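You operate a simulated robot arm through the tools that you are given. There is no shell and no other tool. Be economical: measure what you need, move in short steps, check, and stop when the job is done.

Carry out the task below with a simulated robot arm. There is one attempt and no reset: what you move stays moved.

JOB
Stack the blue relay that says "2 4 6" from the top of the black table on top of the blue relay labelled "2 3".

Only the result counts: the job must be done as asked and must still hold three seconds after the hand-in. Knocking over, shifting, dropping, spilling or breaking anything else fails it.

ROBOT AND FRAMES
A 7-joint arm with a two-finger parallel gripper, fixed in place. Base frame: the origin is at the foot of the arm, x ahead of it, y to its left, z up; the work surface is at about z = 0. Readings come in m, degrees, newtons and seconds.
With the tool pointing down near the work surface it reaches from about 0.24 to 0.62 m from the base axis. Its first joint turns from -66.0 to 66.0 degrees. Payload 2.6 kg.
Tool frame: the origin (TCP) lies between the finger pads and is the grasp point; the fingertips stand 0.03 m ahead of it; z points along the fingers, y is the line along which they close. The gripper opens to 0.094 m. The fingers are 0.028 m wide and 0.01 m thick; the gripper's body (0.05 by 0.096 m) begins 0.055 m behind the TCP.
Orientation is that of the tool frame in the base frame, as a unit quaternion [x, y, z, w]. With the fingers straight down and closing along the base's y, the tool's x points along the base's -x, its y along +y and its z along -z.

CONTROLS
- The arm moves only by the tool step_arm. Its argument "series" is a list of rows, each an object (a shift or turn left out is 0, a gripper value left out holds the last) with "dp": the shift along the tool's x, y, z in m, a list of three; "twist": the turn about the tool's z in degrees; "fingers": the closure in counts, from 0 (fully open) to 255 (shut). In form: [{"dp": [tx, ty, tz], "twist": twist, "fingers": fingers}, ...]. A call has 1 to 8 rows; each row is the pose to reach, as a shift and turn from the pose commanded when the call began, along the tool's axes at that moment. Rows are played at 5 a second. More than 0.05 m and 8.6 degrees between two rows, or a gripper value outside its range, and nothing of the call is played. Where a pose cannot be reached the arm comes as near as it can. A force on the tool above 40 N (or 10 N above the force at the start of the call, whichever is more), or a blocked arm, ends the call early, and 0.2 s more pass. The fingers move at their own pace (about 0.072 m/s each) and stop on an object; they squeeze with about 29 N. The grip force told is the motor's: it shows also when the fingers shut on nothing. Time passes only in rows, and 0.2 s behind the last, so rows that repeat a pose let the fingers close. The reply holds the time, the measured pose of the TCP, the force on the tool along the base axes, the opening and the grip force, in the units named above and with some noise.
- Cameras (640 x 400 px; columns grow to the right, rows downward): "scene" is fixed at [0.0506, 0.4534, 0.5557]; the picture's right is [-0.56, -0.83, 0.00], its down [-0.54, 0.36, -0.76] and it looks along [0.63, -0.42, -0.65] (base axes); focal length 320 px, centre (320, 200). "wrist" rides on the gripper at [-0.037, 0, -0.058] in the tool frame; the picture's right is [0.00, -1.00, 0.00], its down [0.97, 0.00, -0.24] and it looks along [0.24, 0.00, 0.97] (tool axes); focal length 218 px, centre (320, 200).
- grab_frame(camera): a new picture of that camera. The clock stands still meanwhile.
- point_at(camera, pixels): for up to 12 pixels [column, row] of the newest picture of that camera ("zoom" is the newest enlarged one), the place [x, y, z] in the base frame of the surface seen there, good to about 0.002 m. The clock stands still meanwhile.
- zoom(camera, box): a new picture of the part [left, top, right, bottom] of that camera's present view, enlarged. The clock stands still meanwhile.
- finish_job(): hands the job in; it is judged then, once.

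Go step by step. Measure first, check grasps and placings, and put right what went wrong. The budget is 60 turns and 20 pictures, counting those below and the enlarged ones. Unless the task says otherwise, let go and move clear before handing in, and close with one line.

The tools are called after "Emit:" by a JSON object that holds its "method" and its "body". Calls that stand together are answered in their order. step_arm: Moves the arm, as the interface text tells. Its arguments: {"type":"object","properties":{"series":{"type":"array","items":{"type":"object","properties":{"dp":{"type":"array","items":{"type":"number"}},"twist":{"type":"number"},"fingers":{"type":"number"}}}}},"required":["series"]} The other tools are called the same way: grab_frame (camera) takes a picture; point_at (camera, pixels) gives the place of the surface under pixels of a picture; zoom (camera, box) takes an enlarged picture of a part of a camera's view; finish_job () hands the job in.

At the start:

```text
time: 0.0
tool_pos: [0.3678, 0.1405, 0.2577]
ee_rot: [0.0, 1.0, -0.001, 0.0]
force: [-0.4, -0.4, -0.3]
finger_gap: 0.094
grasp_force: 0.1
```

scene: 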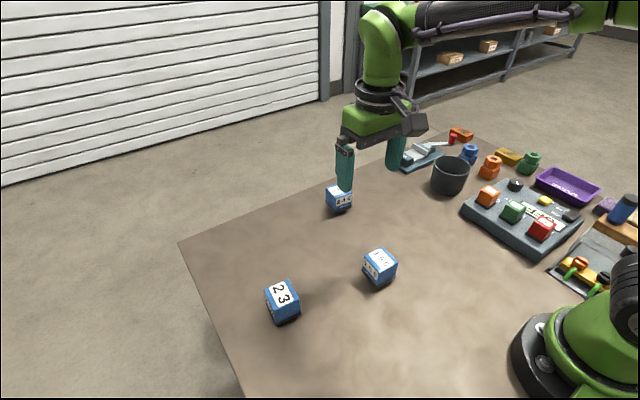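
wrist: 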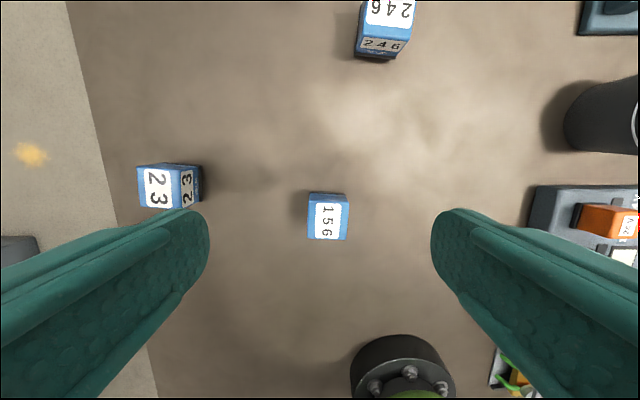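

The wrist picture shows three blue relays: "2 4 6" near (385,25), "2 3" near (165,187) and "1 5 6" near (328,217). I'll zoom in to confirm the labels and then measure.

Emit:
{"method": "zoom", "body": {"camera": "scene", "box": [240, 160, 420, 340]}}

Emit:
{"method": "point_at", "body": {"camera": "wrist", "pixels": [[367, 4], [360, 35], [408, 38], [411, 8], [145, 170], [172, 168], [173, 207], [146, 205], [158, 188], [388, 15], [330, 218], [250, 200]]}}

```text
2.22 times, centred on (330, 250) of scene
```

zoom: 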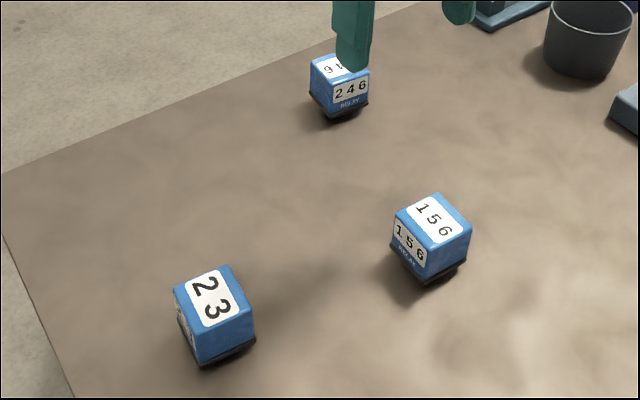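

```text
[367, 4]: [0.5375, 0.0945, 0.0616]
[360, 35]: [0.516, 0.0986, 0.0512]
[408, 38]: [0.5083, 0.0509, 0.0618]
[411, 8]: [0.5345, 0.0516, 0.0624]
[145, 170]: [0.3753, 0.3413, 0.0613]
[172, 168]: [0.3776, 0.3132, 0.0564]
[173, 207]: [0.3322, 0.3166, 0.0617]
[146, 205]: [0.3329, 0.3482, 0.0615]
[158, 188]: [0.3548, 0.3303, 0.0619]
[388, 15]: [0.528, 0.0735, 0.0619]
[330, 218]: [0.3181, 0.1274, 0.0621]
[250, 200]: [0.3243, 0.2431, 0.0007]
```

The labels are confirmed, and both tops are at z≈0.062. I'll move over the 246 relay, staying high.

Emit:
{"method": "step_arm", "body": {"series": [{"dp": [-0.035, -0.017, 0]}, {"dp": [-0.07, -0.034, 0]}, {"dp": [-0.105, -0.051, 0]}, {"dp": [-0.14, -0.067, 0.02]}, {"dp": [-0.14, -0.067, 0.03]}]}}

Emit:
{"method": "grab_frame", "body": {"camera": "wrist"}}

```text
time: 1.2
tool_pos: [0.5077, 0.0705, 0.2252]
ee_rot: [-0.001, 1.0, 0.0, 0.0]
force: [-0.2, 0.3, 0.6]
finger_gap: 0.094
grasp_force: 0.1
```

```text
16 pictures are left
```

wrist: 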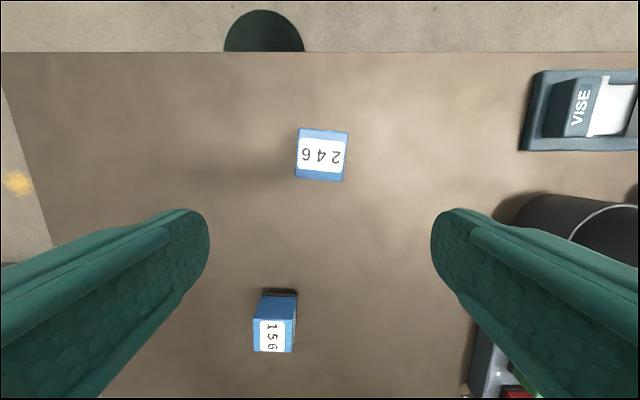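

Emit:
{"method": "zoom", "body": {"camera": "wrist", "box": [272, 120, 372, 190]}}

Emit:
{"method": "point_at", "body": {"camera": "wrist", "pixels": [[300, 130], [346, 134], [343, 179], [297, 176], [322, 155], [320, 182]]}}

```text
5.71 times, centred on (322, 155) of wrist
```

zoom: 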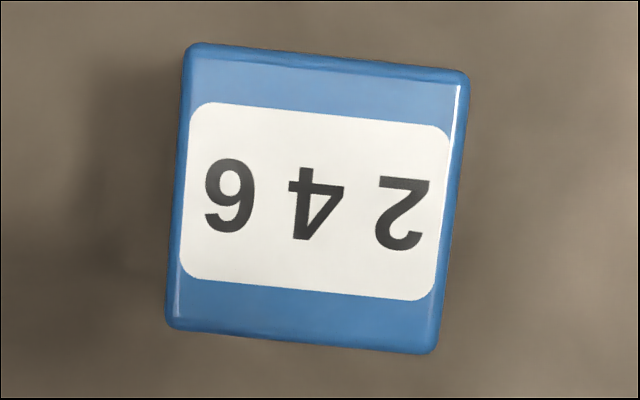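

```text
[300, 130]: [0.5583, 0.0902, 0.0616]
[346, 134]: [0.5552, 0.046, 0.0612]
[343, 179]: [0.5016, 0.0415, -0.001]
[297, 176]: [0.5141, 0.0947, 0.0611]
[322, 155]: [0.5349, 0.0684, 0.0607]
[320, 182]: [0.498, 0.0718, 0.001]
```

The top of the 246 relay is centred at about (0.5345, 0.069) and turned about 5°. I'll move above it, twist to match and descend partway. I'll also measure the 23 relay from the scene camera.

Emit:
{"method": "step_arm", "body": {"series": [{"dp": [-0.014, -0.001, 0.02], "twist": 3}, {"dp": [-0.027, -0.003, 0.05], "twist": 5}, {"dp": [-0.027, -0.003, 0.09], "twist": 5}, {"dp": [-0.027, -0.003, 0.09], "twist": 5}]}}

Emit:
{"method": "zoom", "body": {"camera": "scene", "box": [250, 265, 314, 330]}}

```text
time: 2.2
tool_pos: [0.5344, 0.069, 0.1341]
ee_rot: [0.044, 0.999, 0.0, 0.0]
force: [0.0, 0.3, 0.6]
finger_gap: 0.0939
grasp_force: 0.1
```

```text
6.15 times, centred on (282, 298) of scene
```

zoom: 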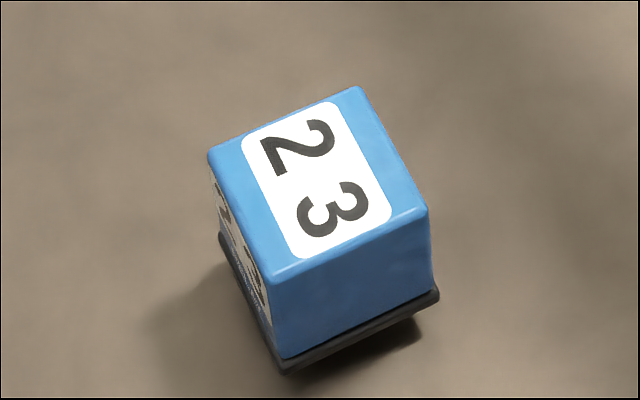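

The twist has the right sign, since the tool's y is now about (0.088, 0.996). Next I'll measure the corners of the 23 relay's top and check the alignment on the wrist camera.

Emit:
{"method": "point_at", "body": {"camera": "zoom", "pixels": [[217, 156], [355, 95], [420, 208], [276, 270], [318, 180], [286, 130], [388, 150], [348, 240], [246, 212], [355, 300]]}}

Emit:
{"method": "grab_frame", "body": {"camera": "wrist"}}

```text
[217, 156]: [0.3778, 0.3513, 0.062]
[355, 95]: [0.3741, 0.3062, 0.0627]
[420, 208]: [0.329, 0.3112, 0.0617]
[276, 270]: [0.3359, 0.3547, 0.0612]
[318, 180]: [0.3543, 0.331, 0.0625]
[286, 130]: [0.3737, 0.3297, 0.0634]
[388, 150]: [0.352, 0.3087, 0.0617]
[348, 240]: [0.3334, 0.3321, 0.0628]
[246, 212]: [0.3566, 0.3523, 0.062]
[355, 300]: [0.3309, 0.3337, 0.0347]
```

```text
13 pictures are left
```

wrist: 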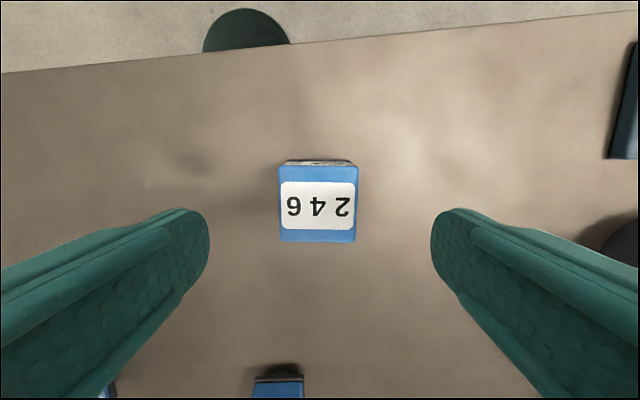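

The block is centred and square between the fingers. The 23 relay's top is centred at (0.354, 0.331) and turned about 6°, nearly the same yaw. I'll descend and grip.

Emit:
{"method": "step_arm", "body": {"series": [{"dp": [0, 0, 0.03]}, {"dp": [0, 0, 0.06]}, {"dp": [0, 0, 0.091]}, {"dp": [0, 0, 0.091]}, {"dp": [0, 0, 0.091], "fingers": 255}, {"dp": [0, 0, 0.091], "fingers": 255}, {"dp": [0, 0, 0.091], "fingers": 255}, {"dp": [0, 0, 0.091], "fingers": 255}]}}

```text
time: 4.0
tool_pos: [0.536, 0.0699, 0.0452]
ee_rot: [0.044, 0.999, 0.0, 0.0]
force: [-0.5, 0.0, 0.0]
finger_gap: 0.055
grasp_force: 29.4
```

The gap of 0.055 m is wider than the ~0.05 m body, so the tips are probably on the flared base. I'll open, rise 1 cm and grip the body instead.

Emit:
{"method": "step_arm", "body": {"series": [{"fingers": 100}, {"fingers": 0}, {"dp": [0, 0, -0.012], "fingers": 0}, {"dp": [0, 0, -0.012], "fingers": 0}, {"dp": [0, 0, -0.012], "fingers": 255}, {"dp": [0, 0, -0.012], "fingers": 255}, {"dp": [0, 0, -0.012], "fingers": 255}, {"dp": [0, 0, -0.012], "fingers": 255}]}}

Emit:
{"method": "zoom", "body": {"camera": "scene", "box": [290, 130, 410, 230]}}

```text
time: 5.8
tool_pos: [0.5353, 0.0693, 0.0572]
ee_rot: [0.044, 0.999, 0.0, 0.0]
force: [-0.6, 0.0, 2.4]
finger_gap: 0.0549
grasp_force: 29.4
```

```text
4.00 times, centred on (350, 180) of scene
```

zoom: 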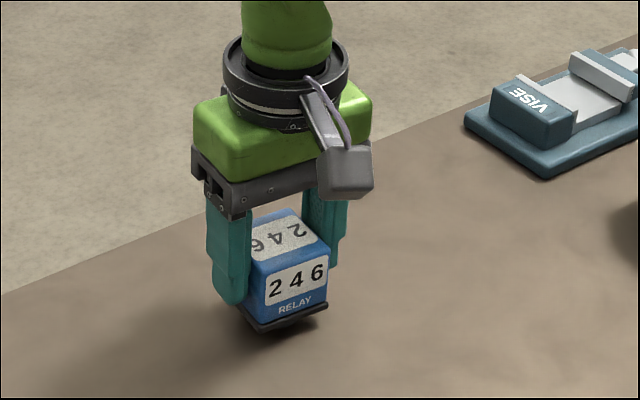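

The fingers are on the blue body and the block looks upright. I'll lift straight up.

Emit:
{"method": "step_arm", "body": {"series": [{"dp": [0, 0, -0.03]}, {"dp": [0, 0, -0.065]}, {"dp": [0, 0, -0.1]}, {"dp": [0, 0, -0.13]}, {"dp": [0, 0, -0.13]}]}}

Emit:
{"method": "grab_frame", "body": {"camera": "wrist"}}

```text
time: 7.0
tool_pos: [0.5337, 0.0709, 0.1872]
ee_rot: [0.043, 0.999, 0.0, 0.0]
force: [-0.1, 0.1, -1.2]
finger_gap: 0.0549
grasp_force: 29.2
```

```text
11 pictures are left
```

wrist: 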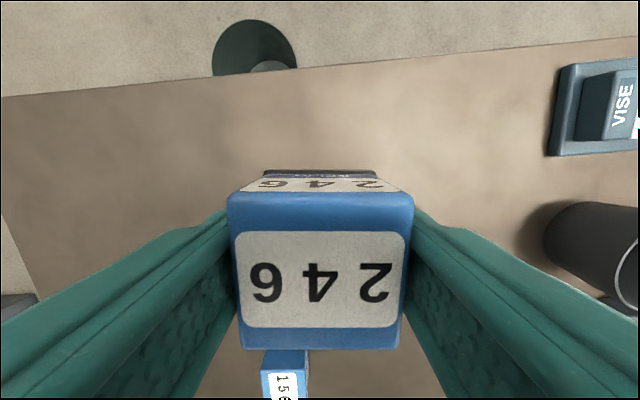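

The block is held and square to the gripper. I'll measure its top corners relative to the TCP while the arm is still.

Emit:
{"method": "point_at", "body": {"camera": "wrist", "pixels": [[232, 202], [410, 202], [398, 342], [245, 342], [320, 198], [321, 345], [236, 270], [404, 270], [320, 270]]}}

```text
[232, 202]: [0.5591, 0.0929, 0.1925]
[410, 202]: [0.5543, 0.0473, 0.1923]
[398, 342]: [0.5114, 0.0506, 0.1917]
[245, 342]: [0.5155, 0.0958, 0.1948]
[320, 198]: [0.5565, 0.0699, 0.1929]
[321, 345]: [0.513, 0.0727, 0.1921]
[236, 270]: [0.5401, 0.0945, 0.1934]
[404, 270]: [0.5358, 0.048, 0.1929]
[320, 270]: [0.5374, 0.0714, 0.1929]
```

The held block's top centre is at (0.535, 0.0715) and the target is at (0.354, 0.331), so I'll carry it across at this height. Its bottom is at about z≈0.13, well clear of everything.

Emit:
{"method": "step_arm", "body": {"series": [{"dp": [0.0254, 0.0303, 0]}, {"dp": [0.0508, 0.0606, 0]}, {"dp": [0.0762, 0.0909, 0]}, {"dp": [0.1016, 0.1212, 0]}, {"dp": [0.127, 0.1515, 0]}, {"dp": [0.1524, 0.1818, 0]}, {"dp": [0.1778, 0.2121, 0]}, {"dp": [0.2031, 0.2424, 0]}]}}

Emit:
{"method": "grab_frame", "body": {"camera": "wrist"}}

Emit:
{"method": "grab_frame", "body": {"camera": "scene"}}

```text
time: 8.8
tool_pos: [0.353, 0.3292, 0.1888]
ee_rot: [0.043, 0.999, 0.0, 0.0]
force: [0.1, -0.2, -2.0]
finger_gap: 0.0551
grasp_force: 29.0
```

```text
10 pictures are left
```

wrist: 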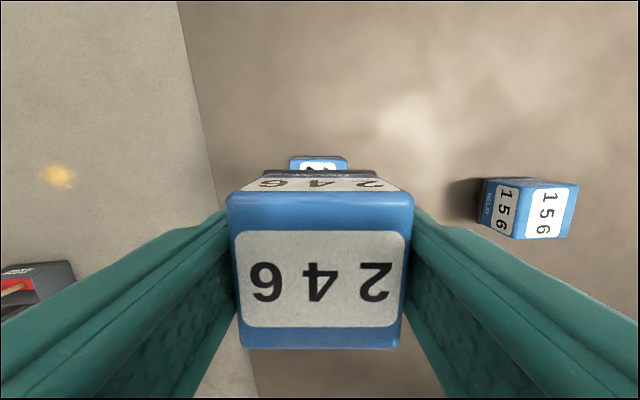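

```text
9 pictures are left
```

scene: 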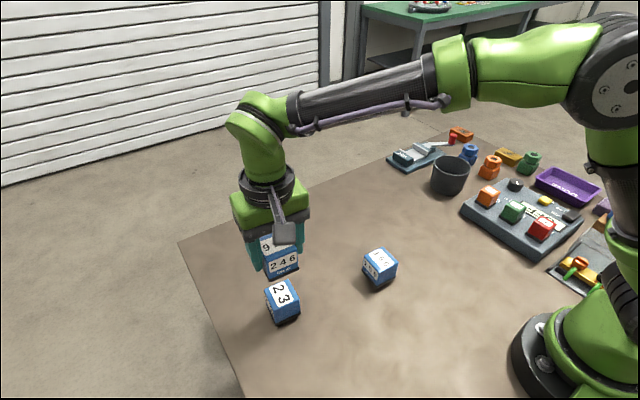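

It is aligned: the lower relay's edge shows at (290–348, 160) in the wrist picture, centred under the block. Contact should come at TCP z≈0.119, so I'll descend to just above that and check.

Emit:
{"method": "step_arm", "body": {"series": [{"dp": [0, 0, 0.02]}, {"dp": [0, 0, 0.04]}, {"dp": [0, 0, 0.055]}, {"dp": [0, 0, 0.062]}, {"dp": [0, 0, 0.062]}]}}

Emit:
{"method": "zoom", "body": {"camera": "scene", "box": [230, 230, 340, 335]}}

Emit:
{"method": "grab_frame", "body": {"camera": "wrist"}}

```text
time: 10.0
tool_pos: [0.3545, 0.3301, 0.1264]
ee_rot: [0.044, 0.999, 0.0, -0.001]
force: [-0.6, -0.2, -2.0]
finger_gap: 0.0549
grasp_force: 28.7
```

```text
3.81 times, centred on (285, 282) of scene
```

zoom: 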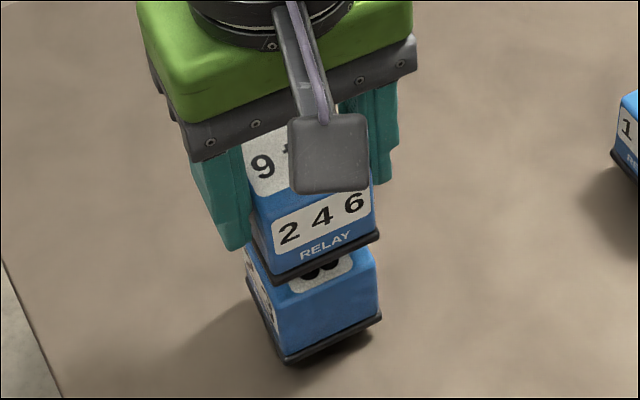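

```text
7 pictures are left
```

wrist: 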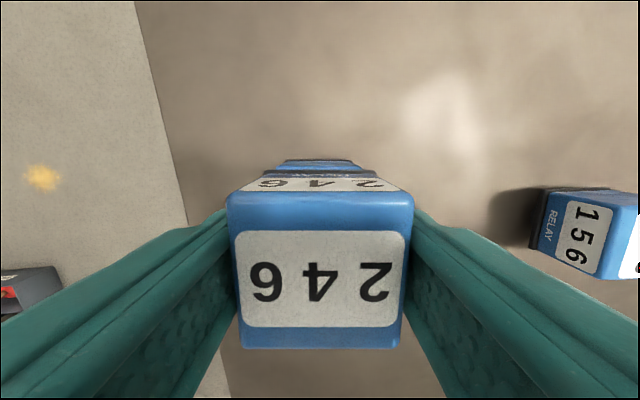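

Laterally it is centred. I'll compare the near and side faces of the two blocks to check the x/y offset.

Emit:
{"method": "point_at", "body": {"camera": "zoom", "pixels": [[285, 258], [325, 248], [368, 222], [300, 320], [330, 310], [365, 290], [257, 225], [258, 280], [268, 300], [325, 265], [320, 285]]}}

Emit:
{"method": "point_at", "body": {"camera": "wrist", "pixels": [[290, 166], [348, 167], [320, 165], [320, 184], [320, 198], [321, 345], [236, 270], [404, 270]]}}

```text
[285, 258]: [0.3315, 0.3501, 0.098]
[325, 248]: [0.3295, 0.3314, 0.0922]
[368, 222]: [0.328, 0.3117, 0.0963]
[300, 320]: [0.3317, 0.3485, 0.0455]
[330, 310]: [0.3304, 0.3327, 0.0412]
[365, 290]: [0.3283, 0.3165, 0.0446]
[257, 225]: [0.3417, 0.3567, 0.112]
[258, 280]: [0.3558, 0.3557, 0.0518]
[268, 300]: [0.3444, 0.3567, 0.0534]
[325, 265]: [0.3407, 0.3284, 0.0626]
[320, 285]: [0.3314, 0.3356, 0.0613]
```

```text
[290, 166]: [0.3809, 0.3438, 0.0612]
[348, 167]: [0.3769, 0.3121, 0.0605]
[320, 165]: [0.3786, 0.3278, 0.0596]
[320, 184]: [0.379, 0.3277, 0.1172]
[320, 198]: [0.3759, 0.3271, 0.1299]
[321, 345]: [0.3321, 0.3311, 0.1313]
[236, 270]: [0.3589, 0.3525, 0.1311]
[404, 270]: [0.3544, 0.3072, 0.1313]
```

The faces agree within about 1 mm in x and y. I'll lower in small steps to contact.

Emit:
{"method": "step_arm", "body": {"series": [{"dp": [0, 0, 0.003]}, {"dp": [0, 0, 0.005]}, {"dp": [0, 0, 0.0065]}, {"dp": [0, 0, 0.0065]}]}}

```text
time: 11.0
tool_pos: [0.3537, 0.3295, 0.1185]
ee_rot: [0.044, 0.999, 0.0, 0.0]
force: [-0.9, -1.8, 5.7]
finger_gap: 0.0551
grasp_force: 29.2
```

The vertical force rose from -2 N to +5.7 N at z=0.1185, so the block is seated. I'll open the fingers and rise straight up.

Emit:
{"method": "step_arm", "body": {"series": [{"fingers": 60}, {"fingers": 0}, {"fingers": 0}, {"dp": [0, 0, -0.02], "fingers": 0}, {"dp": [0, 0, -0.05], "fingers": 0}, {"dp": [0, 0, -0.09], "fingers": 0}, {"dp": [0, 0, -0.12], "fingers": 0}, {"dp": [0, 0, -0.12], "fingers": 0}]}}

Emit:
{"method": "zoom", "body": {"camera": "scene", "box": [220, 200, 420, 340]}}

```text
time: 12.8
tool_pos: [0.3552, 0.3283, 0.2374]
ee_rot: [0.044, 0.999, 0.0, 0.0]
force: [-0.6, 0.0, -0.1]
finger_gap: 0.0939
grasp_force: 0.1
```

```text
2.86 times, centred on (320, 270) of scene
```

zoom: 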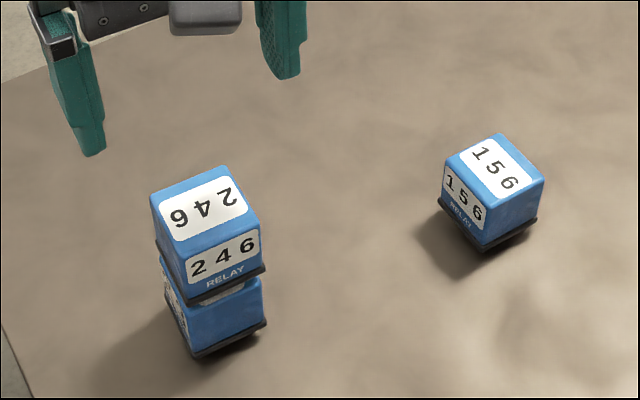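

The stack stands and the gripper is clear, but a sliver of the lower label shows near (235,298). I'll check that the upper block is level.

Emit:
{"method": "zoom", "body": {"camera": "scene", "box": [262, 250, 322, 330]}}

Emit:
{"method": "grab_frame", "body": {"camera": "wrist"}}

```text
5.00 times, centred on (292, 290) of scene
```

zoom: 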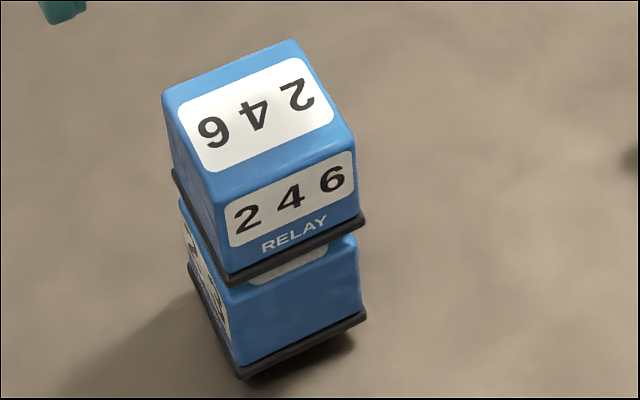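

```text
4 pictures are left
```

wrist: 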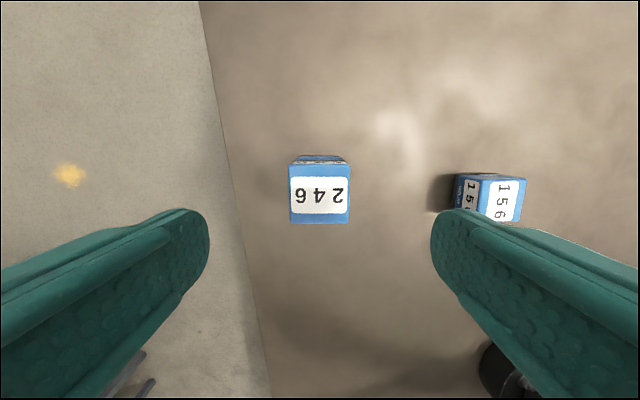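

Emit:
{"method": "point_at", "body": {"camera": "zoom", "pixels": [[172, 92], [290, 46], [348, 140], [222, 192], [258, 115], [250, 262], [340, 228], [255, 310], [345, 280], [290, 268]]}}

Emit:
{"method": "point_at", "body": {"camera": "wrist", "pixels": [[292, 168], [347, 168], [346, 220], [292, 219], [320, 194], [300, 158], [340, 158]]}}

```text
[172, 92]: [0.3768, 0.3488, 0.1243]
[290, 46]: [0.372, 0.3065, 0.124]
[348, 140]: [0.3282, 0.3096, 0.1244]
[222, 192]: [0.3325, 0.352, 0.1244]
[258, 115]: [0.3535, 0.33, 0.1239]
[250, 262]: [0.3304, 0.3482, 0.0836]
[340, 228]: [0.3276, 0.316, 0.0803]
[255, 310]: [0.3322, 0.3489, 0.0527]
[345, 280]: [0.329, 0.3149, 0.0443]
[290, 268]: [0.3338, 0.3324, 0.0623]
```

```text
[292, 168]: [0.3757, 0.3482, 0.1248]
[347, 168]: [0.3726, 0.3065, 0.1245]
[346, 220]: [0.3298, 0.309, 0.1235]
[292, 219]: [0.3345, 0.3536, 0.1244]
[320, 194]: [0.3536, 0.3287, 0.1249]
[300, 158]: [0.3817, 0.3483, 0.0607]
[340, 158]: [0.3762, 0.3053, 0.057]
```

The upper block's top is level at z=0.124, exactly two block heights, and it is centred within about 1–2 mm. The gripper is open and clear, so I'm handing in.

Emit:
{"method": "finish_job", "body": {}}

```text
The job is handed in.
```

The "2 4 6" relay is stacked on the "2 3" relay, level and centred within about 2 mm, and the gripper is open and clear.
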